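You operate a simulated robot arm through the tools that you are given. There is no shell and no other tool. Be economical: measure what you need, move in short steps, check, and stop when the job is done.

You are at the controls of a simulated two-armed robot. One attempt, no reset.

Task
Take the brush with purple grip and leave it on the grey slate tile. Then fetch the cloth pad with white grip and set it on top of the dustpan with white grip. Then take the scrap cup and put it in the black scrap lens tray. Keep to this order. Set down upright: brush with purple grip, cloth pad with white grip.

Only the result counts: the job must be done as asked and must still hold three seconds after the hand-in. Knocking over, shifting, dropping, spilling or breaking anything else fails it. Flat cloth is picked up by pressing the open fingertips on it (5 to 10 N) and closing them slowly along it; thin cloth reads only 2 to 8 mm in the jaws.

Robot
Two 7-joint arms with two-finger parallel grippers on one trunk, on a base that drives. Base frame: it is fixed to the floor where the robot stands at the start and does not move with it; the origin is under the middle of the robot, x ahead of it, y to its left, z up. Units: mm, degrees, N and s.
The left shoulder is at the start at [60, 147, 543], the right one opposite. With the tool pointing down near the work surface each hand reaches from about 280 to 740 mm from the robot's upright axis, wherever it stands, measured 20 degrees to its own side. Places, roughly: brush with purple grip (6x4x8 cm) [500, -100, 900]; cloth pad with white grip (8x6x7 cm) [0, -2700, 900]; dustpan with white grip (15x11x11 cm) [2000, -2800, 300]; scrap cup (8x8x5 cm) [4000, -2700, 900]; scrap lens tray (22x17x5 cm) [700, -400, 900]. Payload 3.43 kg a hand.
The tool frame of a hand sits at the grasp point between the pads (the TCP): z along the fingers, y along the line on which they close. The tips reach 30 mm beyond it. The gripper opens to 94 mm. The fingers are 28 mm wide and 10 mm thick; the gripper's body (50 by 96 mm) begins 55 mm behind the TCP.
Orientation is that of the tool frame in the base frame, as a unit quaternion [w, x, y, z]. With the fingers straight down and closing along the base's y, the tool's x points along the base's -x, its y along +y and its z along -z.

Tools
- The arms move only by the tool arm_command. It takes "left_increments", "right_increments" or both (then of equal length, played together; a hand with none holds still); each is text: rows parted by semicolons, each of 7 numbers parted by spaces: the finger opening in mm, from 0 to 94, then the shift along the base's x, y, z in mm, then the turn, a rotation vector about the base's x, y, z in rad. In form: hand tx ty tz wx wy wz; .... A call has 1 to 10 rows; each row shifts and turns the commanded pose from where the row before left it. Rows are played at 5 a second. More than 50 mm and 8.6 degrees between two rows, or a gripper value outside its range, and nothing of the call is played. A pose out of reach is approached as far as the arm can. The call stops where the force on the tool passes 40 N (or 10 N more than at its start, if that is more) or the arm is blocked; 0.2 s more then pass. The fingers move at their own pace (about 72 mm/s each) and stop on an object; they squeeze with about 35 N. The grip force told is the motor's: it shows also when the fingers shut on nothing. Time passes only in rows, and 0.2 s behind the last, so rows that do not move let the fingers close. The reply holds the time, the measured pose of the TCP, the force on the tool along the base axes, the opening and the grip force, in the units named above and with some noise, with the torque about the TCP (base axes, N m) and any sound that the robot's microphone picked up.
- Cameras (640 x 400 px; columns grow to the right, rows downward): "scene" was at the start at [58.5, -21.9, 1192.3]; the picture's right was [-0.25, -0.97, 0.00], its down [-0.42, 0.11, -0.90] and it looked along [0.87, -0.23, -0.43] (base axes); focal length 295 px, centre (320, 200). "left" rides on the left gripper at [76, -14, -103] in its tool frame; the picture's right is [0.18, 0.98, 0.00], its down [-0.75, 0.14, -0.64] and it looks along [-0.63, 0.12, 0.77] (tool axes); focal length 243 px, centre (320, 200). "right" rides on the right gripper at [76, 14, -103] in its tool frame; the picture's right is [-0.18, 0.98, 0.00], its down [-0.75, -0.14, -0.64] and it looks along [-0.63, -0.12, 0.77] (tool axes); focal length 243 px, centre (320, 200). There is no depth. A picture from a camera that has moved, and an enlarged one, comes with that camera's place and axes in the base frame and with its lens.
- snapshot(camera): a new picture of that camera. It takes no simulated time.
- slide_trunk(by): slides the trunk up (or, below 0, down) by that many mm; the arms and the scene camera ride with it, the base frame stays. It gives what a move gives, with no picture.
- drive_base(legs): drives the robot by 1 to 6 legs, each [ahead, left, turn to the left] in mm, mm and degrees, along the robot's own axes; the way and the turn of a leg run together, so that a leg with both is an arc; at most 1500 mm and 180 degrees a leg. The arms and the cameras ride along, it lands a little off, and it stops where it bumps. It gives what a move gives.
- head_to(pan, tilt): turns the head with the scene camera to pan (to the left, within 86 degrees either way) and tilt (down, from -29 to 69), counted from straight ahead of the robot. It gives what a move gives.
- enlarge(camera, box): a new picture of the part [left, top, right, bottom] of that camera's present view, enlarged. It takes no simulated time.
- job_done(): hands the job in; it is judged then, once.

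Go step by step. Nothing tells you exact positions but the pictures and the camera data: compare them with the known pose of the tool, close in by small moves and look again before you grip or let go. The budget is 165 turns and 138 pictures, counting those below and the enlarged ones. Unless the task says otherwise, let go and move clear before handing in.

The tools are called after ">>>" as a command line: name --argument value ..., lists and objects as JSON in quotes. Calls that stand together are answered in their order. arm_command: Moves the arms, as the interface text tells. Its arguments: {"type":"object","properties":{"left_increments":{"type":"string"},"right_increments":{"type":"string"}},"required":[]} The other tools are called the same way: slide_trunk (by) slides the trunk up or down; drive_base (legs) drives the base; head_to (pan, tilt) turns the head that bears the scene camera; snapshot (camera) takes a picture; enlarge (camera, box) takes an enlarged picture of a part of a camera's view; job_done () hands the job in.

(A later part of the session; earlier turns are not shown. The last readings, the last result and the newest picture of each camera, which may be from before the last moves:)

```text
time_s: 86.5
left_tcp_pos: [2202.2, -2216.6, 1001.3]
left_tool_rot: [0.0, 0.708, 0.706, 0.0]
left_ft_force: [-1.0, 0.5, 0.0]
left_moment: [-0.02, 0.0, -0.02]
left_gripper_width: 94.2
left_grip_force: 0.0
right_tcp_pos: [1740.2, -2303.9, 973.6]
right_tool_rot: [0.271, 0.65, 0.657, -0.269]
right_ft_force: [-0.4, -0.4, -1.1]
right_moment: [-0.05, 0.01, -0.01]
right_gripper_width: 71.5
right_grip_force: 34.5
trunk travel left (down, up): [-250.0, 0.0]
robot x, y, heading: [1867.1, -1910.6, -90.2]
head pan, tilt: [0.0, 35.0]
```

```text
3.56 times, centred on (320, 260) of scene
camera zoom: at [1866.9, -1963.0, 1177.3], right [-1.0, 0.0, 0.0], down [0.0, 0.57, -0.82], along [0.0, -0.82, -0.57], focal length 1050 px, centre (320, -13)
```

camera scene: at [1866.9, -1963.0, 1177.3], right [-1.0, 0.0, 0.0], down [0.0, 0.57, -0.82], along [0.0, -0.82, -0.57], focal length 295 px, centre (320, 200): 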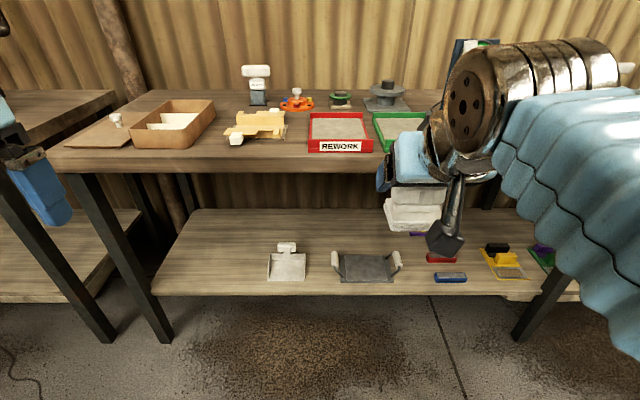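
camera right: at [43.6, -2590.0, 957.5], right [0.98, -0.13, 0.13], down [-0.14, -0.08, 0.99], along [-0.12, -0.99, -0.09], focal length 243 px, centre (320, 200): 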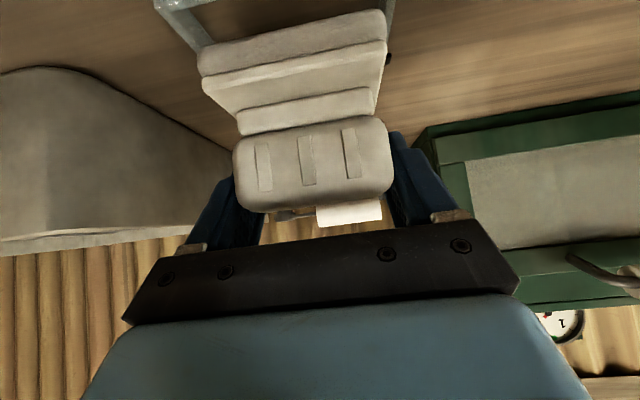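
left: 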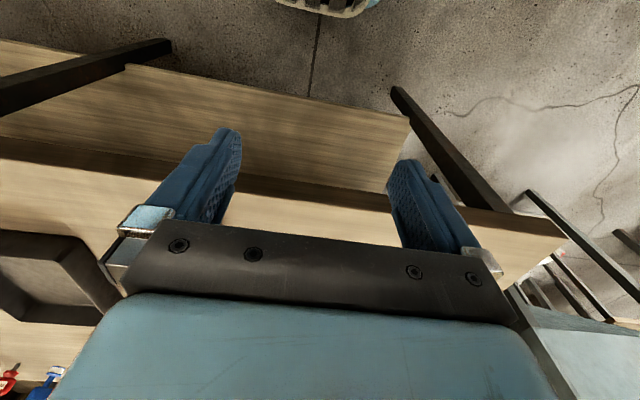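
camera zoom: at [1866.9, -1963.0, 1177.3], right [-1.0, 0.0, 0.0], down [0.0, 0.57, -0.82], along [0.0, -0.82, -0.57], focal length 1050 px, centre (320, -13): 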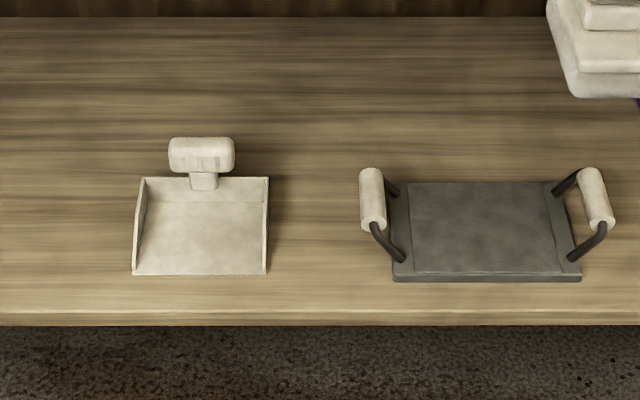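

Target is the pan floor at about (2001, -2783), shelf near z≈250. I shift left, slide the trunk down fully, and then lower the hand in front of the shelf.

>>> drive_base --legs '[[0, 265, 0]]'

>>> slide_trunk --by -250

>>> arm_command --right_increments "10 0 -10 -40 0 0 0; 10 0 -10 -45 0 0 0; 10 0 -10 -45 0 0 0; 10 0 -10 -45 0 0 0; 10 0 -10 -45 0 0 0; 10 0 -10 -45 0 0 0; 10 0 -10 -45 0 0 0; 10 0 0 0 0 0 0"

>>> head_to --pan -10 --tilt 35

>>> snapshot --camera "scene"

>>> snapshot --camera "right"

```text
time_s: 88.4
left_tcp_pos: [2464.2, -2215.5, 1000.0]
left_tool_rot: [0.0, 0.707, 0.707, -0.001]
left_ft_force: [0.1, -0.3, 0.7]
left_moment: [-0.05, -0.03, 0.02]
left_gripper_width: 94.1
left_grip_force: 0.2
right_tcp_pos: [2002.2, -2303.7, 973.6]
right_tool_rot: [0.272, 0.649, 0.657, -0.268]
right_ft_force: [0.4, -0.3, -1.6]
right_moment: [-0.06, 0.04, -0.01]
right_gripper_width: 71.4
right_grip_force: 34.9
trunk travel left (down, up): [-250.0, 0.0]
robot x, y, heading: [2128.8, -1908.5, -90.0]
head pan, tilt: [0.0, 35.0]
```

```text
time_s: 91.0
left_tcp_pos: [2464.8, -2216.1, 750.5]
left_tool_rot: [0.0, 0.707, 0.707, -0.001]
left_ft_force: [-0.1, -0.5, 0.2]
left_moment: [-0.02, -0.02, 0.02]
left_gripper_width: 93.8
left_grip_force: 0.2
right_tcp_pos: [2002.1, -2305.1, 725.1]
right_tool_rot: [0.272, 0.65, 0.657, -0.269]
right_ft_force: [-0.9, 0.0, -1.3]
right_moment: [0.0, 0.01, -0.03]
right_gripper_width: 71.6
right_grip_force: 34.8
trunk travel left (down, up): [0.0, 250.0]
robot x, y, heading: [2129.7, -1907.0, -90.1]
head pan, tilt: [0.0, 35.0]
```

```text
time_s: 92.8
left_tcp_pos: [2464.0, -2215.7, 751.2]
left_tool_rot: [0.0, 0.708, 0.706, -0.002]
left_ft_force: [0.1, -1.0, 0.2]
left_moment: [0.01, -0.02, 0.02]
left_gripper_width: 94.0
left_grip_force: 0.0
right_tcp_pos: [1998.6, -2370.6, 415.7]
right_tool_rot: [0.273, 0.649, 0.657, -0.269]
right_ft_force: [0.0, 0.8, -2.3]
right_moment: [0.01, 0.01, 0.0]
right_gripper_width: 71.6
right_grip_force: 34.7
trunk travel left (down, up): [0.0, 250.0]
robot x, y, heading: [2132.7, -1909.1, -90.0]
head pan, tilt: [0.0, 35.0]
```

```text
time_s: 93.5
left_tcp_pos: [2464.4, -2214.0, 750.3]
left_tool_rot: [0.0, 0.706, 0.708, -0.001]
left_ft_force: [-0.3, -0.7, -0.6]
left_moment: [0.0, -0.01, -0.01]
left_gripper_width: 93.8
left_grip_force: 0.1
right_tcp_pos: [2000.4, -2369.9, 415.7]
right_tool_rot: [0.273, 0.65, 0.656, -0.27]
right_ft_force: [-0.5, -0.6, -1.4]
right_moment: [-0.04, 0.0, 0.03]
right_gripper_width: 71.7
right_grip_force: 35.4
trunk travel left (down, up): [0.0, 250.0]
robot x, y, heading: [2129.2, -1908.7, -90.0]
head pan, tilt: [-10.0, 35.0]
```

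```text
70 pictures are left
camera scene: at [2113.9, -1961.9, 927.3], right [-0.98, 0.17, 0.0], down [0.1, 0.56, -0.82], along [-0.14, -0.81, -0.57], focal length 295 px, centre (320, 200)
```

scene: 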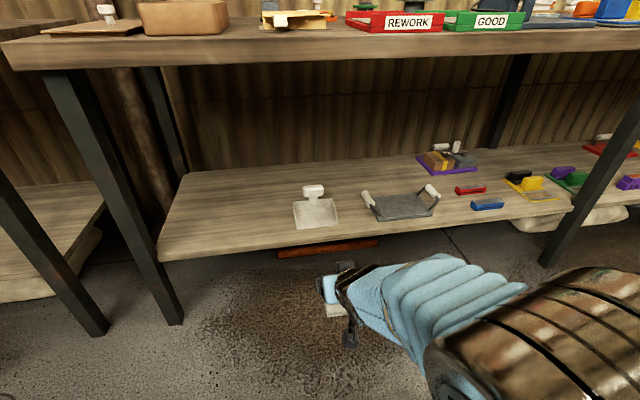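

```text
69 pictures are left
camera right: at [2013.2, -2242.9, 435.9], right [0.98, -0.12, 0.13], down [-0.14, -0.08, 0.99], along [-0.11, -0.99, -0.1], focal length 243 px, centre (320, 200)
```

right: 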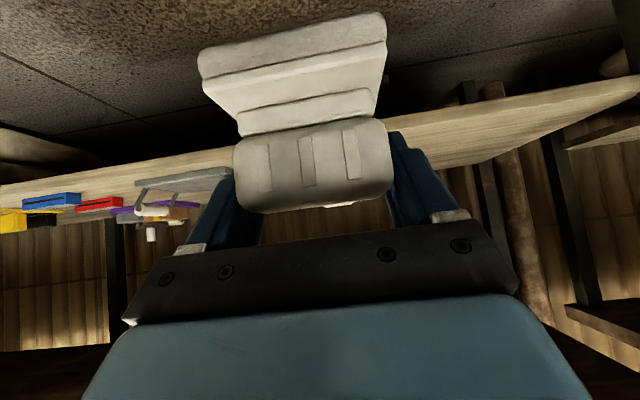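

Good view. I enlarge the dustpan from this lower viewpoint to triangulate it.

>>> enlarge --camera "scene" --box '[260, 170, 380, 260]'

```text
4.44 times, centred on (320, 215) of scene
camera zoom: at [2113.9, -1961.9, 927.3], right [-0.98, 0.17, 0.0], down [0.1, 0.56, -0.82], along [-0.14, -0.81, -0.57], focal length 1312 px, centre (320, 133)
```

zoom: 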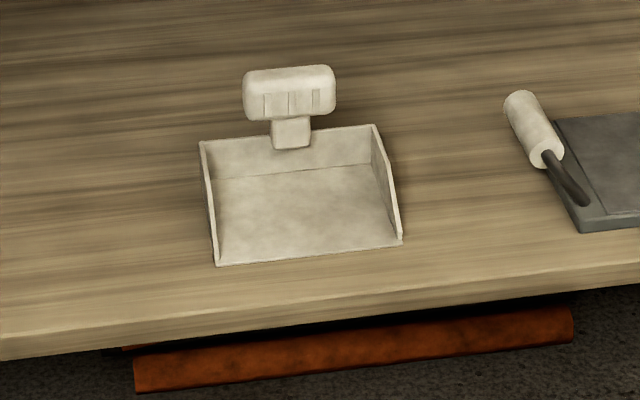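

Dustpan floor: x 1922–2066, y −2697 to −2801, z≈303; target pad centre (1994, −2745). I drive ahead 130 mm, raise slightly, and extend toward it, stopping short for a look.

>>> drive_base --legs '[[130, 0, 0]]'

>>> arm_command --right_increments "10 0 0 15 0 0 0; 10 -2 -40 12 0 0 0; 10 -2 -40 0 0 0 0; 10 -2 -40 0 0 0 0; 10 0 -30 0 0 0 0; 10 0 0 0 0 0 0"

>>> snapshot --camera "right"

>>> snapshot --camera "scene"

```text
time_s: 94.8
left_tcp_pos: [2463.7, -2346.7, 749.5]
left_tool_rot: [0.0, 0.708, 0.706, -0.001]
left_ft_force: [0.1, 0.0, 0.3]
left_moment: [0.01, 0.0, 0.01]
left_gripper_width: 93.9
left_grip_force: 0.0
right_tcp_pos: [1999.5, -2500.3, 416.9]
right_tool_rot: [0.272, 0.65, 0.657, -0.269]
right_ft_force: [-0.7, 0.1, -1.0]
right_moment: [-0.01, 0.03, 0.01]
right_gripper_width: 71.4
right_grip_force: 35.1
trunk travel left (down, up): [0.0, 250.0]
robot x, y, heading: [2129.7, -2034.2, -90.3]
head pan, tilt: [-10.0, 35.0]
```

```text
time_s: 96.2
left_tcp_pos: [2464.2, -2346.4, 750.5]
left_tool_rot: [0.0, 0.708, 0.706, 0.0]
left_ft_force: [-0.1, 0.6, 0.5]
left_moment: [0.0, 0.02, -0.02]
left_gripper_width: 93.7
left_grip_force: 0.1
right_tcp_pos: [1994.1, -2649.4, 444.3]
right_tool_rot: [0.273, 0.65, 0.656, -0.27]
right_ft_force: [0.9, -0.4, -1.0]
right_moment: [0.01, 0.03, 0.01]
right_gripper_width: 71.5
right_grip_force: 34.5
trunk travel left (down, up): [0.0, 250.0]
robot x, y, heading: [2129.8, -2038.2, -89.8]
head pan, tilt: [-10.0, 35.0]
```

```text
67 pictures are left
camera right: at [2006.7, -2522.3, 463.7], right [0.98, -0.12, 0.13], down [-0.14, -0.08, 0.99], along [-0.11, -0.99, -0.1], focal length 243 px, centre (320, 200)
```

right: 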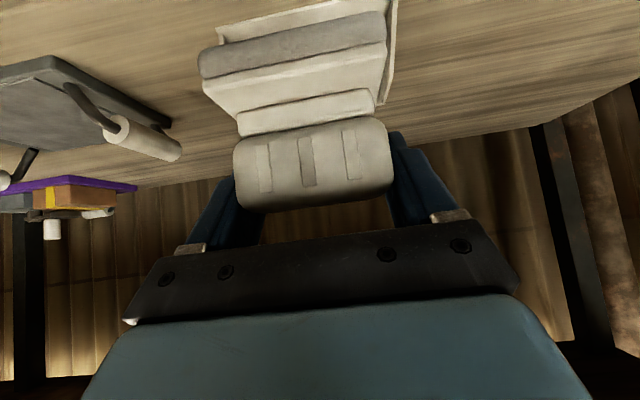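

```text
66 pictures are left
camera scene: at [2113.7, -2092.5, 927.2], right [-0.98, 0.17, 0.0], down [0.1, 0.56, -0.82], along [-0.14, -0.81, -0.57], focal length 295 px, centre (320, 200)
```

scene: 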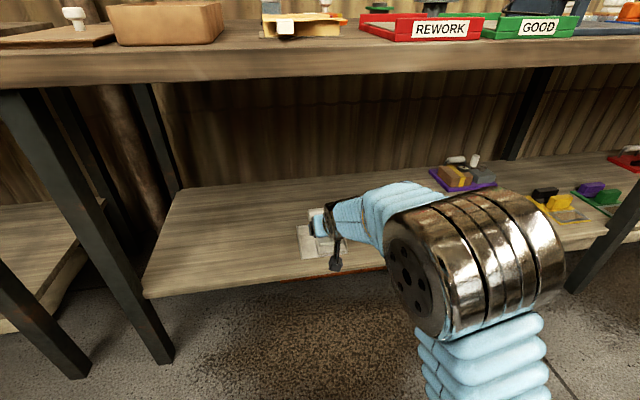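

Pan measured again from the wrist: x 1925–2066, y −2690 to −2788. I move over its centre.

>>> arm_command --right_increments "10 1 -35 0 0 0 0; 10 1 -35 0 0 0 0; 10 0 -22 0 0 0 0; 10 0 0 -20 0 0 0; 10 0 0 0 0 0 0"

>>> snapshot --camera "right"

>>> enlarge --camera "scene" --box '[270, 170, 390, 290]'

```text
time_s: 97.4
left_tcp_pos: [2463.0, -2346.4, 750.4]
left_tool_rot: [0.0, 0.708, 0.706, -0.001]
left_ft_force: [0.0, -0.4, 0.0]
left_moment: [-0.02, 0.04, 0.03]
left_gripper_width: 94.3
left_grip_force: 0.0
right_tcp_pos: [1993.6, -2741.5, 423.9]
right_tool_rot: [0.273, 0.649, 0.657, -0.27]
right_ft_force: [-0.7, -0.2, -1.9]
right_moment: [-0.05, 0.0, -0.02]
right_gripper_width: 71.7
right_grip_force: 35.2
trunk travel left (down, up): [0.0, 250.0]
robot x, y, heading: [2129.1, -2037.1, -90.2]
head pan, tilt: [-10.0, 35.0]
```

```text
65 pictures are left
camera right: at [2008.0, -2614.1, 443.7], right [0.98, -0.12, 0.13], down [-0.14, -0.08, 0.99], along [-0.11, -0.99, -0.1], focal length 243 px, centre (320, 200)
```

right: 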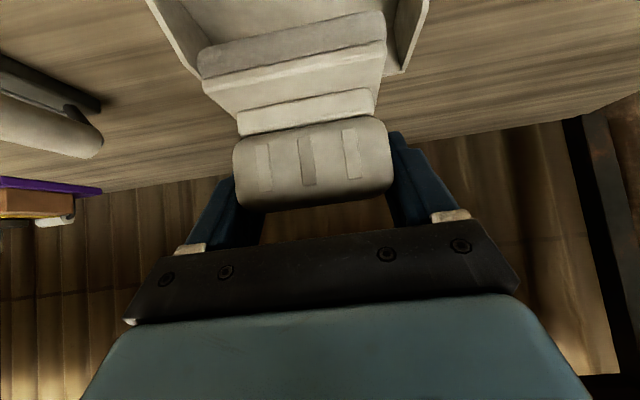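

```text
3.33 times, centred on (330, 230) of scene
camera zoom: at [2113.7, -2092.6, 927.2], right [-0.98, 0.17, 0.0], down [0.1, 0.56, -0.82], along [-0.14, -0.81, -0.57], focal length 984 px, centre (287, 100)
```

zoom: 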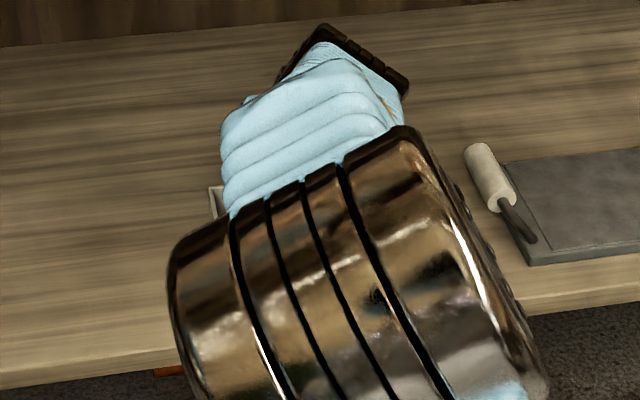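

Centred over the pan. I lower toward it in steps.

>>> arm_command --right_increments "10 1 4 -15 0 0 0; 10 0 0 -15 0 0 0; 10 0 0 -12 0 0 0; 10 0 0 0 0 0 0"

>>> snapshot --camera "right"

```text
time_s: 97.9
left_tcp_pos: [2464.5, -2345.5, 750.4]
left_tool_rot: [0.001, 0.708, 0.706, -0.002]
left_ft_force: [0.2, -0.5, -0.2]
left_moment: [-0.01, 0.0, -0.01]
left_gripper_width: 94.1
left_grip_force: 0.0
right_tcp_pos: [1995.2, -2740.7, 412.6]
right_tool_rot: [0.279, 0.646, 0.653, -0.278]
right_ft_force: [1.7, 5.6, 19.4]
right_moment: [-0.63, 0.77, -0.12]
right_gripper_width: 71.8
right_grip_force: 35.3
trunk travel left (down, up): [0.0, 250.0]
robot x, y, heading: [2133.7, -2036.8, -90.1]
head pan, tilt: [-10.0, 35.0]
stopped in row 2 (right hand): the force on the tool passed its limit at 53 N (the readings are from after the stop); the commanded pose is now the measured one
```

```text
63 pictures are left
camera right: at [2009.3, -2612.9, 430.1], right [0.98, -0.12, 0.13], down [-0.14, -0.05, 0.99], along [-0.11, -0.99, -0.07], focal length 243 px, centre (320, 200)
```

right: 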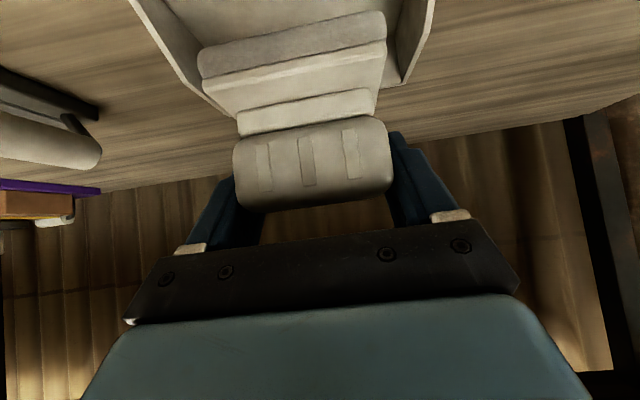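

Contact came early at the back‑left: the fingertip/pad met the dustpan's upright handle (its front is nearer, y≈−2770). I raise off and shift 14 mm toward the front, then re-check.

>>> arm_command --right_increments "10 0 0 15 0.0 0 0; 10 0 13 5 0 0 0; 10 0 0 0 0 0 0"

>>> snapshot --camera "right"

```text
time_s: 98.7
left_tcp_pos: [2464.9, -2346.0, 751.1]
left_tool_rot: [0.0, 0.708, 0.707, -0.001]
left_ft_force: [0.3, -0.2, -0.5]
left_moment: [0.0, 0.0, 0.01]
left_gripper_width: 94.1
left_grip_force: 0.0
right_tcp_pos: [1995.8, -2725.9, 430.4]
right_tool_rot: [0.278, 0.647, 0.655, -0.275]
right_ft_force: [-0.2, -0.2, -1.2]
right_moment: [-0.03, 0.0, -0.01]
right_gripper_width: 71.5
right_grip_force: 34.9
trunk travel left (down, up): [0.0, 250.0]
robot x, y, heading: [2127.6, -2039.0, -90.1]
head pan, tilt: [-10.0, 35.0]
```

```text
62 pictures are left
camera right: at [2009.7, -2599.2, 447.1], right [0.98, -0.12, 0.13], down [-0.14, -0.06, 0.99], along [-0.11, -0.99, -0.08], focal length 243 px, centre (320, 200)
```

right: 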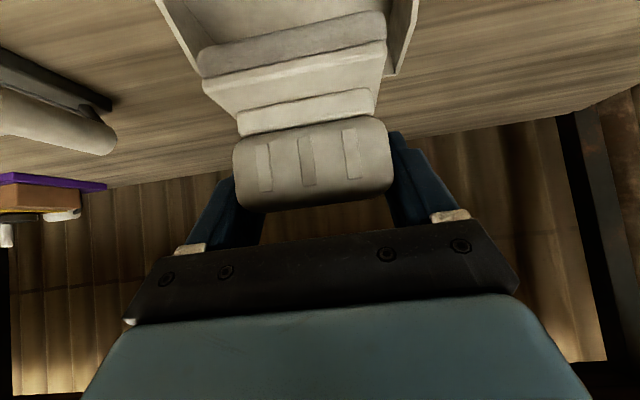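

I restore the slight pitch change and lower again at the shifted position.

>>> arm_command --right_increments "10 -1 -2 -8 0.02 0 0; 10 0 0 -8 0 0 0; 10 0 0 -8 0 0 0; 10 0 0 -8 0 0 0; 10 0 0 -8 0 0 0; 10 0 0 0 0 0 0"

>>> snapshot --camera "right"

```text
time_s: 100.1
left_tcp_pos: [2464.3, -2347.0, 751.2]
left_tool_rot: [0.0, 0.708, 0.706, -0.001]
left_ft_force: [-0.3, 0.2, -0.2]
left_moment: [-0.05, 0.0, -0.05]
left_gripper_width: 94.0
left_grip_force: 0.0
right_tcp_pos: [1993.1, -2728.9, 389.2]
right_tool_rot: [0.271, 0.651, 0.656, -0.27]
right_ft_force: [0.2, -0.3, -1.7]
right_moment: [-0.03, -0.02, -0.02]
right_gripper_width: 71.5
right_grip_force: 34.8
trunk travel left (down, up): [0.0, 250.0]
robot x, y, heading: [2124.5, -2038.5, -90.2]
head pan, tilt: [-10.0, 35.0]
```

```text
61 pictures are left
camera right: at [2007.4, -2601.7, 409.4], right [0.98, -0.12, 0.13], down [-0.14, -0.08, 0.99], along [-0.11, -0.99, -0.1], focal length 243 px, centre (320, 200)
```

right: 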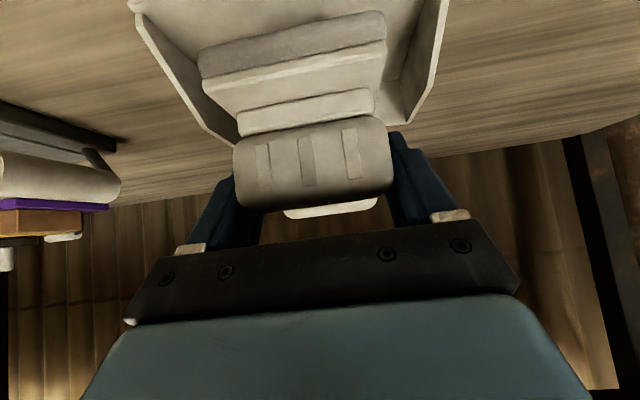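

Clear now; the handle is visible behind the pad and the pad is between the side walls. Continue lowering until contact.

>>> arm_command --right_increments "10 0 0 -6 0 0 0; 10 0 0 -6 0 0 0; 10 0 0 -5 0 0 0; 10 0 0 0 0 0 0"

>>> snapshot --camera "right"

```text
time_s: 101.1
left_tcp_pos: [2464.1, -2346.8, 750.0]
left_tool_rot: [0.0, 0.708, 0.707, -0.001]
left_ft_force: [0.0, 0.4, -0.3]
left_moment: [-0.04, 0.0, 0.01]
left_gripper_width: 93.9
left_grip_force: 0.1
right_tcp_pos: [1994.5, -2728.9, 371.7]
right_tool_rot: [0.271, 0.65, 0.657, -0.269]
right_ft_force: [-0.9, -1.4, -1.4]
right_moment: [-0.04, 0.01, -0.03]
right_gripper_width: 71.7
right_grip_force: 34.6
trunk travel left (down, up): [0.0, 250.0]
robot x, y, heading: [2130.8, -2034.5, -89.6]
head pan, tilt: [-10.0, 35.0]
```

```text
60 pictures are left
camera right: at [2008.2, -2601.4, 392.2], right [0.98, -0.12, 0.13], down [-0.14, -0.08, 0.99], along [-0.11, -0.99, -0.1], focal length 243 px, centre (320, 200)
```

right: 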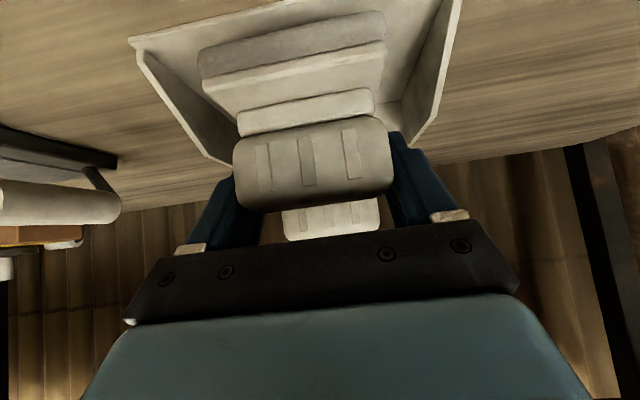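

Still free; the pad's front edge is just inside the pan's lip. Continue down.

>>> arm_command --right_increments "10 0 0 -4 0 0 0; 10 0 0 -4 0 0 0; 10 0 0 -3 0 0 0; 10 0 0 -3 0 0 0; 10 0 0 0 0 0 0"

>>> snapshot --camera "right"

```text
time_s: 102.3
left_tcp_pos: [2464.9, -2346.9, 750.6]
left_tool_rot: [0.0, 0.708, 0.706, -0.001]
left_ft_force: [0.1, -0.4, -0.1]
left_moment: [0.0, 0.01, 0.03]
left_gripper_width: 94.0
left_grip_force: 0.1
right_tcp_pos: [1993.6, -2729.5, 358.6]
right_tool_rot: [0.27, 0.651, 0.656, -0.269]
right_ft_force: [0.9, -0.1, -1.6]
right_moment: [-0.04, 0.01, 0.01]
right_gripper_width: 71.8
right_grip_force: 34.6
trunk travel left (down, up): [0.0, 250.0]
robot x, y, heading: [2133.1, -2040.6, -90.0]
head pan, tilt: [-10.0, 35.0]
```

```text
59 pictures are left
camera right: at [2008.5, -2601.9, 378.4], right [0.98, -0.12, 0.13], down [-0.14, -0.08, 0.99], along [-0.11, -0.99, -0.1], focal length 243 px, centre (320, 200)
```

right: 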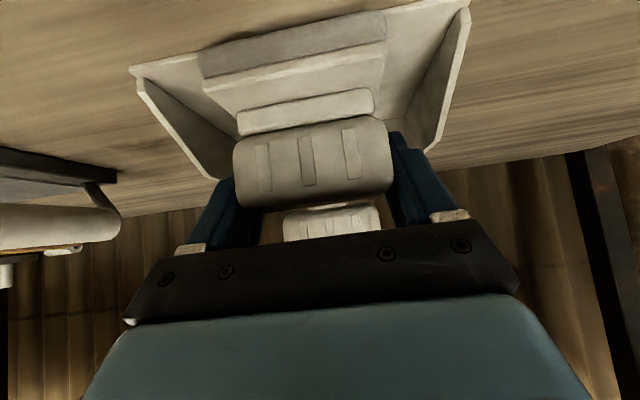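

The pad would overhang the lip slightly; the fingertips are now below the handle's grip, so I shift 9 mm inward and lower to contact.

>>> arm_command --right_increments "10 1 -5 0 0 0 0; 10 0 -4 0 0 0 0; 10 0 0 -3 0 0 0; 10 0 0 -3 0 0 0; 10 0 0 0 0 0 0"

>>> snapshot --camera "right"

```text
time_s: 103.5
left_tcp_pos: [2464.6, -2345.4, 751.3]
left_tool_rot: [0.001, 0.708, 0.706, -0.002]
left_ft_force: [-0.5, 0.3, -0.1]
left_moment: [0.02, 0.0, 0.0]
left_gripper_width: 93.9
left_grip_force: 0.0
right_tcp_pos: [1995.1, -2736.4, 356.0]
right_tool_rot: [0.274, 0.649, 0.655, -0.272]
right_ft_force: [-1.4, 13.5, 36.8]
right_moment: [1.05, -0.01, 0.08]
right_gripper_width: 71.6
right_grip_force: 35.1
trunk travel left (down, up): [0.0, 250.0]
robot x, y, heading: [2126.7, -2036.1, -90.1]
head pan, tilt: [-10.0, 35.0]
```

```text
58 pictures are left
camera right: at [2009.3, -2611.3, 375.8], right [0.98, -0.12, 0.13], down [-0.14, -0.07, 0.99], along [-0.11, -0.99, -0.09], focal length 243 px, centre (320, 200)
```

right: 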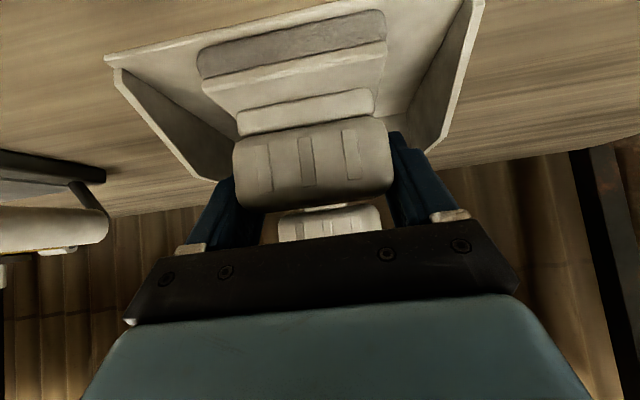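

Contact with the pan floor. I relieve pressure, open, and withdraw along the finger axis (up and back).

>>> arm_command --right_increments "10 0 0 2.5 0 0 0; 10 0 0 0 0 0 0; 74 0 0 0 0 0 0; 82 0 0 0 0 0 0; 90 0 0 0 0 0 0; 90 0 0 0 0 0 0; 90 0 10 10 0 0 0; 90 0 20 20 0 0 0; 90 0 30 28 0 0 0; 90 0 35 10 0 0 0"

>>> snapshot --camera "right"

```text
time_s: 105.7
left_tcp_pos: [2463.8, -2346.8, 750.3]
left_tool_rot: [0.001, 0.708, 0.706, 0.0]
left_ft_force: [0.1, -1.0, 0.5]
left_moment: [0.0, 0.0, 0.04]
left_gripper_width: 94.0
left_grip_force: 0.2
right_tcp_pos: [1993.2, -2642.7, 422.8]
right_tool_rot: [0.271, 0.65, 0.657, -0.269]
right_ft_force: [0.5, 0.0, -0.2]
right_moment: [0.0, -0.02, -0.05]
right_gripper_width: 90.0
right_grip_force: 0.0
trunk travel left (down, up): [0.0, 250.0]
robot x, y, heading: [2129.8, -2038.6, -90.0]
head pan, tilt: [-10.0, 35.0]
```

```text
57 pictures are left
camera right: at [2007.2, -2516.4, 443.7], right [0.98, -0.12, 0.13], down [-0.14, -0.08, 0.99], along [-0.11, -0.99, -0.1], focal length 243 px, centre (320, 200)
```

right: 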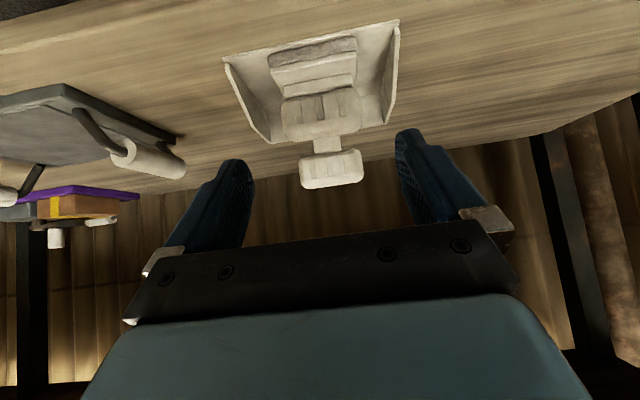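

The pad sits upright in the dustpan. I retract fully, back away and check from the scene camera.

>>> arm_command --right_increments "90 0 45 0 0 0 0; 90 0 45 0 0 0 0; 90 0 45 0 0 0 0; 90 0 45 0 0 0 0; 90 0 35 0 0 0 0; 90 0 0 0 0 0 0"

>>> drive_base --legs '[[-140, 0, 0]]'

>>> enlarge --camera "scene" --box '[240, 160, 400, 260]'

```text
time_s: 107.3
left_tcp_pos: [2463.6, -2347.2, 749.2]
left_tool_rot: [0.0, 0.708, 0.706, -0.001]
left_ft_force: [0.4, 1.1, 0.1]
left_moment: [-0.01, 0.02, 0.01]
left_gripper_width: 94.0
left_grip_force: 0.1
right_tcp_pos: [1958.3, -2455.5, 420.6]
right_tool_rot: [0.238, 0.695, 0.621, -0.273]
right_ft_force: [0.0, 0.6, -0.5]
right_moment: [-0.01, -0.02, -0.02]
right_gripper_width: 89.8
right_grip_force: 0.0
right hand out of reach, approached as far as the arm can: row 5
trunk travel left (down, up): [0.0, 250.0]
robot x, y, heading: [2128.1, -2037.3, -90.0]
head pan, tilt: [-10.0, 35.0]
stopped in row 6 (right hand): the arm was blocked; the commanded pose is now the measured one
```

```text
time_s: 108.6
left_tcp_pos: [2464.7, -2208.8, 750.0]
left_tool_rot: [0.0, 0.707, 0.707, -0.001]
left_ft_force: [-0.6, -0.5, 0.0]
left_moment: [-0.04, -0.01, 0.04]
left_gripper_width: 94.1
left_grip_force: 0.0
right_tcp_pos: [1960.4, -2317.9, 420.8]
right_tool_rot: [0.238, 0.694, 0.622, -0.272]
right_ft_force: [0.8, -0.9, 0.6]
right_moment: [0.0, 0.03, 0.0]
right_gripper_width: 89.9
right_grip_force: 0.1
trunk travel left (down, up): [0.0, 250.0]
robot x, y, heading: [2132.6, -1898.4, -89.8]
head pan, tilt: [-10.0, 35.0]
```

```text
4.00 times, centred on (320, 210) of scene
camera zoom: at [2113.9, -1954.8, 927.3], right [-0.98, 0.17, 0.0], down [0.1, 0.56, -0.82], along [-0.14, -0.81, -0.57], focal length 1181 px, centre (320, 160)
```

zoom: 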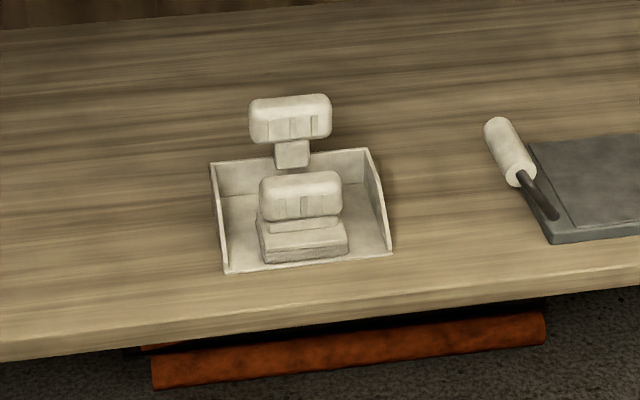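

The pad is upright in the undisturbed dustpan. Now I raise trunk and hand for the scrap cup, and check the way left.

>>> slide_trunk --by 250

>>> arm_command --right_increments "94 10 -10 40 0 0 0; 94 10 -10 45 0 0 0; 94 10 -10 45 0 0 0; 94 5 0 45 0 0 0; 94 0 0 45 0 0 0; 94 0 0 40 0 0 0; 94 0 0 40 0 0 0"

>>> head_to --pan 75 --tilt 25

>>> snapshot --camera "scene"

```text
time_s: 111.2
left_tcp_pos: [2463.8, -2208.8, 1000.8]
left_tool_rot: [0.0, 0.707, 0.707, -0.001]
left_ft_force: [-0.8, 0.0, 0.4]
left_moment: [0.01, 0.0, 0.01]
left_gripper_width: 94.1
left_grip_force: 0.1
right_tcp_pos: [1959.2, -2317.2, 670.8]
right_tool_rot: [0.238, 0.694, 0.622, -0.272]
right_ft_force: [-0.7, 0.0, -0.6]
right_moment: [-0.02, -0.01, 0.01]
right_gripper_width: 89.8
right_grip_force: 0.1
trunk travel left (down, up): [-250.0, 0.0]
robot x, y, heading: [2126.6, -1899.2, -90.0]
head pan, tilt: [-10.0, 35.0]
```

```text
time_s: 112.3
left_tcp_pos: [2464.9, -2209.2, 999.2]
left_tool_rot: [-0.001, 0.707, 0.708, -0.001]
left_ft_force: [0.2, -0.6, 0.6]
left_moment: [0.04, 0.03, -0.01]
left_gripper_width: 93.9
left_grip_force: 0.0
right_tcp_pos: [1940.5, -2359.7, 833.1]
right_tool_rot: [0.201, 0.739, 0.58, -0.277]
right_ft_force: [-0.1, 0.8, 0.5]
right_moment: [-0.01, 0.0, 0.02]
right_gripper_width: 93.9
right_grip_force: 0.0
trunk travel left (down, up): [-250.0, 0.0]
robot x, y, heading: [2126.5, -1896.4, -90.2]
head pan, tilt: [-10.0, 35.0]
stopped in row 5 (right hand): the arm was blocked; the commanded pose is now the measured one
```

```text
time_s: 113.9
left_tcp_pos: [2464.2, -2209.1, 1001.1]
left_tool_rot: [0.0, 0.707, 0.707, -0.001]
left_ft_force: [-0.4, -0.5, -0.5]
left_moment: [-0.03, -0.04, 0.0]
left_gripper_width: 93.9
left_grip_force: 0.1
right_tcp_pos: [1939.7, -2361.2, 831.9]
right_tool_rot: [0.202, 0.739, 0.581, -0.276]
right_ft_force: [0.7, -0.7, -0.8]
right_moment: [-0.01, 0.0, 0.0]
right_gripper_width: 93.7
right_grip_force: 0.0
trunk travel left (down, up): [-250.0, 0.0]
robot x, y, heading: [2127.1, -1898.7, -90.0]
head pan, tilt: [75.0, 25.0]
```

```text
55 pictures are left
camera scene: at [2218.2, -1892.1, 1193.0], right [-0.26, -0.97, 0.0], down [-0.41, 0.11, -0.91], along [0.88, -0.24, -0.42], focal length 295 px, centre (320, 200)
```

scene: 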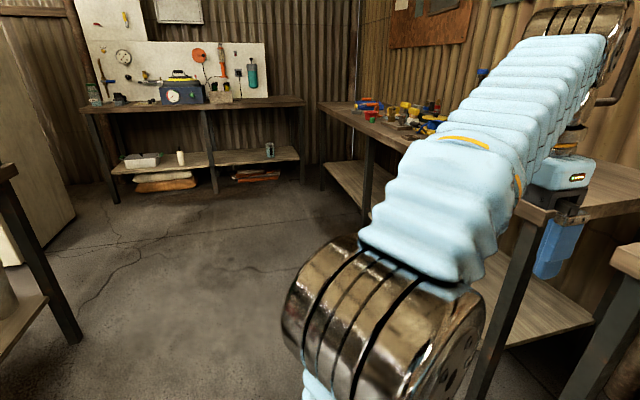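

The arm ran into a joint limit, twisting the hand slightly. I extend it a bit while correcting the orientation, then raise.

>>> arm_command --right_increments "94 10 -20 10 -.03 -.004 .082; 94 10 -20 20 -.03 -.004 .082; 94 10 -10 30 -.03 -.004 .082; 94 5 0 40 0 0 0; 94 5 0 40 0 0 0; 94 0 0 0 0 0 0"

```text
time_s: 115.3
left_tcp_pos: [2464.7, -2209.7, 1000.1]
left_tool_rot: [0.0, 0.707, 0.707, -0.002]
left_ft_force: [0.1, 0.1, 0.4]
left_moment: [0.0, -0.02, 0.0]
left_gripper_width: 93.8
left_grip_force: 0.2
right_tcp_pos: [1979.9, -2411.2, 972.6]
right_tool_rot: [0.27, 0.654, 0.652, -0.271]
right_ft_force: [0.3, 0.5, 0.2]
right_moment: [-0.02, 0.01, 0.0]
right_gripper_width: 94.0
right_grip_force: 0.0
trunk travel left (down, up): [-250.0, 0.0]
robot x, y, heading: [2128.9, -1898.9, -89.9]
head pan, tilt: [75.0, 25.0]
```

Recovered. Now I strafe left 2000 mm toward the scrap cup's bench.

>>> drive_base --legs '[[0, 1000, 0], [0, 950, 0]]'

>>> head_to --pan -5 --tilt 28

>>> snapshot --camera "scene"

```text
time_s: 125.1
left_tcp_pos: [4421.4, -2242.6, 999.9]
left_tool_rot: [0.0, 0.714, 0.7, -0.001]
left_ft_force: [0.5, -0.3, 0.1]
left_moment: [-0.01, 0.02, -0.02]
left_gripper_width: 94.1
left_grip_force: 0.1
right_tcp_pos: [3932.3, -2433.6, 972.6]
right_tool_rot: [0.268, 0.661, 0.645, -0.274]
right_ft_force: [0.3, -0.7, -0.5]
right_moment: [0.0, 0.03, -0.03]
right_gripper_width: 94.2
right_grip_force: 0.0
trunk travel left (down, up): [-250.0, 0.0]
robot x, y, heading: [4094.5, -1928.5, -90.9]
head pan, tilt: [75.0, 25.0]
```

```text
time_s: 126.6
left_tcp_pos: [4420.3, -2243.5, 1000.2]
left_tool_rot: [0.001, 0.715, 0.699, -0.002]
left_ft_force: [0.2, 0.2, -0.4]
left_moment: [0.02, 0.0, 0.02]
left_gripper_width: 94.2
left_grip_force: 0.0
right_tcp_pos: [3933.2, -2433.1, 972.8]
right_tool_rot: [0.268, 0.661, 0.646, -0.273]
right_ft_force: [-0.4, -0.2, 0.2]
right_moment: [-0.01, 0.03, -0.01]
right_gripper_width: 93.9
right_grip_force: 0.0
trunk travel left (down, up): [-250.0, 0.0]
robot x, y, heading: [4090.4, -1927.8, -91.6]
head pan, tilt: [-5.0, 28.0]
```

```text
54 pictures are left
camera scene: at [4084.2, -1985.5, 1188.2], right [-0.99, 0.11, 0.0], down [0.05, 0.47, -0.88], along [-0.1, -0.88, -0.47], focal length 295 px, centre (320, 200)
```

scene: 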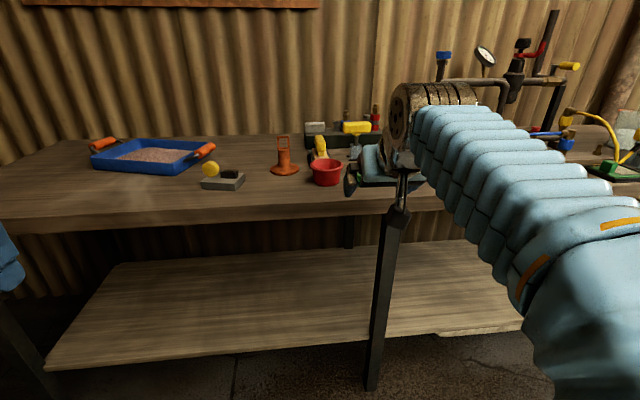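

A red cup stands at about (327, 170), near x≈3980 — likely the scrap cup. Enlarge.

>>> enlarge --camera "scene" --box '[250, 110, 410, 210]'

>>> enlarge --camera "scene" --box '[480, 60, 640, 200]'

```text
4.00 times, centred on (330, 160) of scene
camera zoom: at [4084.2, -1985.5, 1188.2], right [-0.99, 0.11, 0.0], down [0.05, 0.47, -0.88], along [-0.1, -0.88, -0.47], focal length 1181 px, centre (280, 360)
```

zoom: 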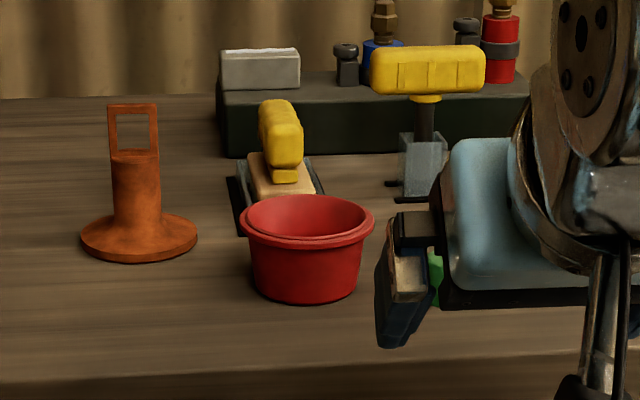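

```text
2.86 times, centred on (560, 130) of scene
camera zoom: at [4084.2, -1985.5, 1188.2], right [-0.99, 0.11, 0.0], down [0.05, 0.47, -0.88], along [-0.1, -0.88, -0.47], focal length 844 px, centre (-366, 400)
```

zoom: 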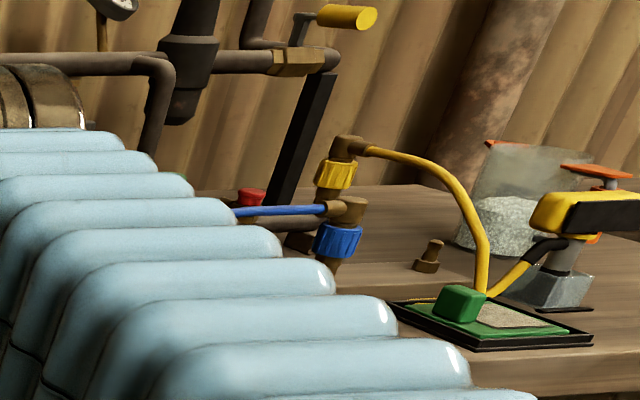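

The scrap cup is at about (3989, −2687), rim ~80 mm. I drive closer, squaring the heading, then look from the wrist.

>>> drive_base --legs '[[130, 25, 1.4]]'

>>> snapshot --camera "right"

>>> snapshot --camera "scene"

```text
time_s: 127.9
left_tcp_pos: [4452.4, -2368.4, 1001.4]
left_tool_rot: [0.0, 0.706, 0.708, -0.001]
left_ft_force: [0.5, 0.4, -0.6]
left_moment: [-0.01, 0.01, -0.05]
left_gripper_width: 94.0
left_grip_force: 0.1
right_tcp_pos: [3968.7, -2572.5, 973.3]
right_tool_rot: [0.271, 0.653, 0.654, -0.27]
right_ft_force: [-0.7, -0.1, 0.4]
right_moment: [0.0, -0.04, 0.01]
right_gripper_width: 94.2
right_grip_force: 0.1
trunk travel left (down, up): [-250.0, 0.0]
robot x, y, heading: [4118.2, -2060.1, -89.8]
head pan, tilt: [-5.0, 28.0]
```

```text
51 pictures are left
camera right: at [3983.0, -2444.6, 993.0], right [0.98, -0.13, 0.13], down [-0.14, -0.08, 0.99], along [-0.12, -0.99, -0.1], focal length 243 px, centre (320, 200)
```

right: 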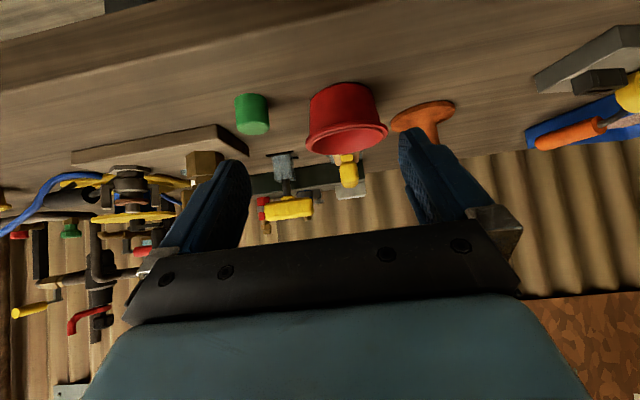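

```text
50 pictures are left
camera scene: at [4109.2, -2119.8, 1188.2], right [-1.0, 0.09, 0.0], down [0.04, 0.47, -0.88], along [-0.08, -0.88, -0.47], focal length 295 px, centre (320, 200)
```

scene: 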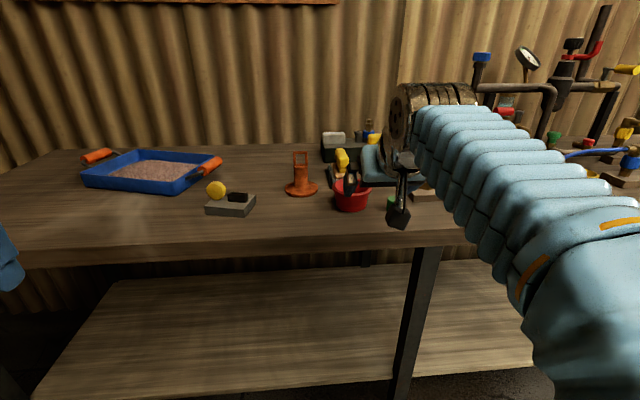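

A green cylinder stands close to the cup's right, so I'll come from above: position over the cup centre (3989, −2682) at clear height and look.

>>> arm_command --right_increments "94 7 -35 0 0 0 0; 94 7 -35 0 0 0 0; 94 6 -35 0 0 0 0; 94 0 0 0 0 0 0"

>>> snapshot --camera "right"

>>> enlarge --camera "scene" --box '[270, 110, 450, 230]'

```text
time_s: 128.9
left_tcp_pos: [4451.9, -2368.6, 1000.4]
left_tool_rot: [0.0, 0.706, 0.708, -0.002]
left_ft_force: [-0.1, 0.2, -0.8]
left_moment: [0.0, -0.02, 0.0]
left_gripper_width: 94.1
left_grip_force: 0.0
right_tcp_pos: [3989.2, -2677.4, 972.5]
right_tool_rot: [0.271, 0.653, 0.654, -0.27]
right_ft_force: [-0.3, -0.2, -0.8]
right_moment: [-0.01, 0.01, -0.02]
right_gripper_width: 93.9
right_grip_force: 0.1
trunk travel left (down, up): [-250.0, 0.0]
robot x, y, heading: [4117.6, -2061.0, -90.0]
head pan, tilt: [-5.0, 28.0]
```

```text
49 pictures are left
camera right: at [4003.0, -2550.3, 992.1], right [0.98, -0.13, 0.13], down [-0.14, -0.08, 0.99], along [-0.12, -0.99, -0.1], focal length 243 px, centre (320, 200)
```

right: 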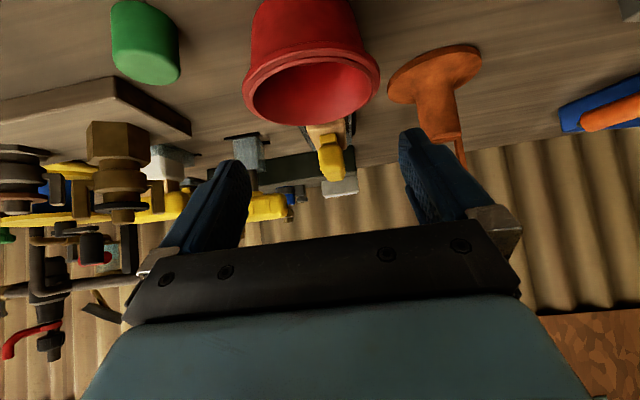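

```text
3.33 times, centred on (360, 170) of scene
camera zoom: at [4109.2, -2120.3, 1188.2], right [-1.0, 0.09, 0.0], down [0.04, 0.47, -0.88], along [-0.08, -0.88, -0.47], focal length 984 px, centre (187, 300)
```

zoom: 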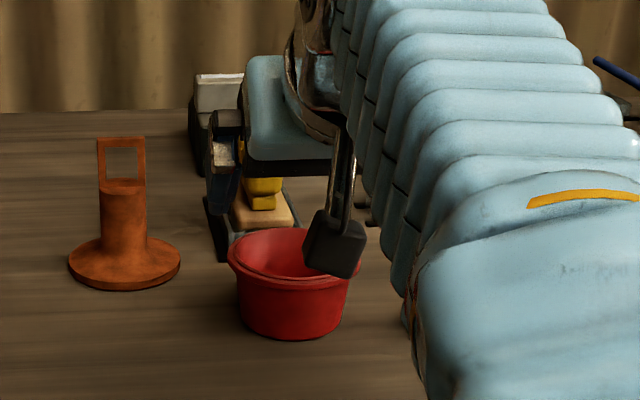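

Centre refined to (3991, −2682). I descend vertically with fingers straddling the rim, checking for contact.

>>> arm_command --right_increments "94 2 -8 -12 0 0 0; 94 0 0 -12 0 0 0; 94 0 0 -10 0 0 0; 94 0 0 0 0 0 0"

>>> snapshot --camera "right"

```text
time_s: 129.9
left_tcp_pos: [4452.2, -2369.6, 1000.7]
left_tool_rot: [0.0, 0.706, 0.708, -0.002]
left_ft_force: [-0.3, -0.1, 0.7]
left_moment: [-0.01, 0.01, -0.05]
left_gripper_width: 94.1
left_grip_force: 0.0
right_tcp_pos: [3990.3, -2685.5, 938.3]
right_tool_rot: [0.27, 0.653, 0.653, -0.271]
right_ft_force: [0.4, 0.8, 0.2]
right_moment: [0.02, 0.0, -0.01]
right_gripper_width: 93.9
right_grip_force: 0.1
trunk travel left (down, up): [-250.0, 0.0]
robot x, y, heading: [4118.3, -2060.9, -89.8]
head pan, tilt: [-5.0, 28.0]
```

```text
47 pictures are left
camera right: at [4004.6, -2558.0, 957.9], right [0.98, -0.13, 0.13], down [-0.14, -0.08, 0.99], along [-0.12, -0.99, -0.1], focal length 243 px, centre (320, 200)
```

right: 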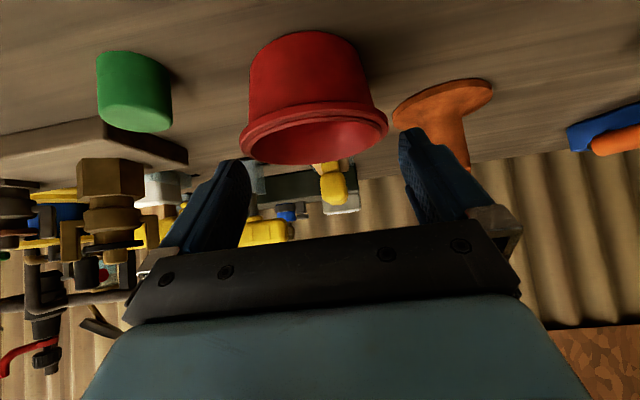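

Well aligned. Descend the last ~32 mm, look once more.

>>> arm_command --right_increments "94 0 -2 -12 0 0 0; 94 0 0 -12 0 0 0; 94 0 0 -7 0 0 0; 94 0 0 0 0 0 0"

>>> snapshot --camera "right"

```text
time_s: 130.9
left_tcp_pos: [4451.6, -2368.6, 1000.4]
left_tool_rot: [0.0, 0.706, 0.708, -0.001]
left_ft_force: [0.5, 0.1, 1.1]
left_moment: [-0.03, 0.04, -0.03]
left_gripper_width: 94.0
left_grip_force: 0.0
right_tcp_pos: [3989.2, -2687.2, 906.2]
right_tool_rot: [0.271, 0.653, 0.654, -0.27]
right_ft_force: [-0.2, 0.0, -0.3]
right_moment: [-0.01, 0.02, 0.01]
right_gripper_width: 94.1
right_grip_force: 0.0
trunk travel left (down, up): [-250.0, 0.0]
robot x, y, heading: [4116.4, -2058.5, -89.8]
head pan, tilt: [-5.0, 28.0]
```

```text
46 pictures are left
camera right: at [4004.9, -2560.1, 926.5], right [0.98, -0.13, 0.13], down [-0.14, -0.08, 0.99], along [-0.12, -0.99, -0.1], focal length 243 px, centre (320, 200)
```

right: 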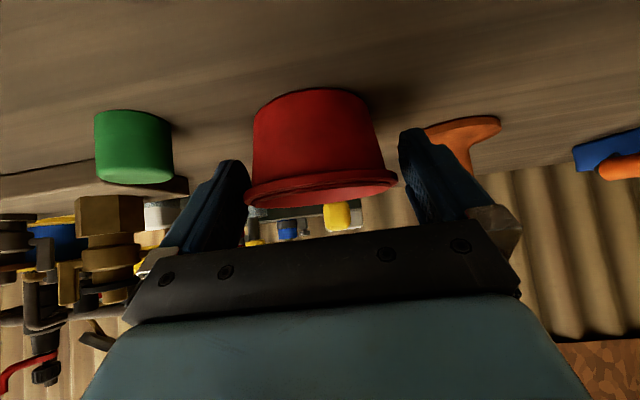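

The rim is centred between the pads. Closing gently.

>>> arm_command --right_increments "88 0 0 0 0 0 0; 82 0 0 0 0 0 0; 76 0 0 0 0 0 0; 68 0 0 0 0 0 0; 60 0 0 0 0 0 0; 50 0 0 0 0 0 0; 40 0 0 0 0 0 0; 40 0 0 0 0 0 0"

>>> snapshot --camera "right"

```text
time_s: 132.7
left_tcp_pos: [4452.1, -2369.5, 1000.2]
left_tool_rot: [0.0, 0.706, 0.708, -0.001]
left_ft_force: [-0.3, 0.6, -0.5]
left_moment: [-0.01, 0.0, 0.01]
left_gripper_width: 93.9
left_grip_force: 0.0
right_tcp_pos: [3990.4, -2686.7, 905.3]
right_tool_rot: [0.271, 0.653, 0.654, -0.269]
right_ft_force: [0.3, 1.2, 0.2]
right_moment: [0.01, -0.05, 0.02]
right_gripper_width: 72.8
right_grip_force: 34.7
trunk travel left (down, up): [-250.0, 0.0]
robot x, y, heading: [4117.4, -2059.3, -89.9]
head pan, tilt: [-5.0, 28.0]
```

```text
45 pictures are left
camera right: at [4004.9, -2560.1, 926.6], right [0.98, -0.13, 0.13], down [-0.14, -0.08, 0.99], along [-0.12, -0.99, -0.1], focal length 243 px, centre (320, 200)
```

right: 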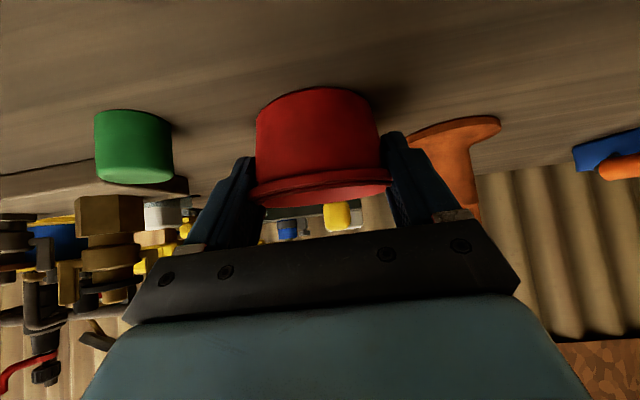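

Gripped at 73 mm. I lift straight up in steps and check.

>>> arm_command --right_increments "40 0 0 5 0 0 0; 40 0 0 8 0 0 0; 40 0 0 12 0 0 0; 40 0 0 15 0 0 0; 40 0 0 15 0 0 0; 40 0 0 0 0 0 0"

>>> snapshot --camera "right"

>>> enlarge --camera "scene" --box '[270, 110, 450, 230]'

```text
time_s: 134.1
left_tcp_pos: [4452.9, -2369.5, 1000.7]
left_tool_rot: [0.0, 0.707, 0.708, -0.002]
left_ft_force: [-0.6, -0.2, 0.4]
left_moment: [0.01, 0.01, -0.01]
left_gripper_width: 93.8
left_grip_force: 0.0
right_tcp_pos: [3989.8, -2687.4, 961.9]
right_tool_rot: [0.272, 0.653, 0.653, -0.271]
right_ft_force: [0.5, -0.2, -0.9]
right_moment: [0.03, -0.02, 0.0]
right_gripper_width: 72.6
right_grip_force: 35.1
trunk travel left (down, up): [-250.0, 0.0]
robot x, y, heading: [4117.2, -2058.9, -89.6]
head pan, tilt: [-5.0, 28.0]
```

```text
44 pictures are left
camera right: at [4005.1, -2559.6, 983.0], right [0.98, -0.13, 0.13], down [-0.14, -0.08, 0.99], along [-0.12, -0.99, -0.1], focal length 243 px, centre (320, 200)
```

right: 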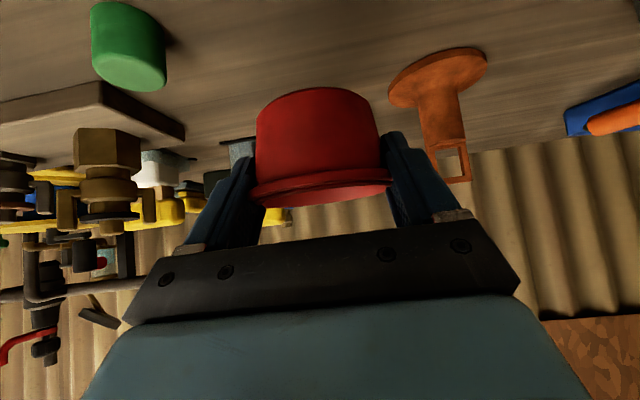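

```text
3.33 times, centred on (360, 170) of scene
camera zoom: at [4109.2, -2120.1, 1188.2], right [-1.0, 0.09, 0.0], down [0.04, 0.47, -0.88], along [-0.08, -0.88, -0.47], focal length 984 px, centre (187, 300)
```

zoom: 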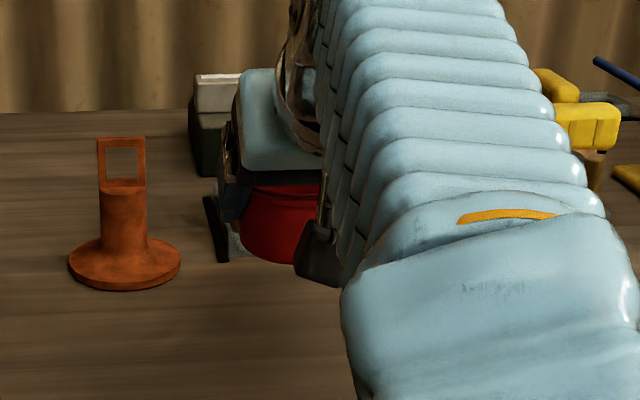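

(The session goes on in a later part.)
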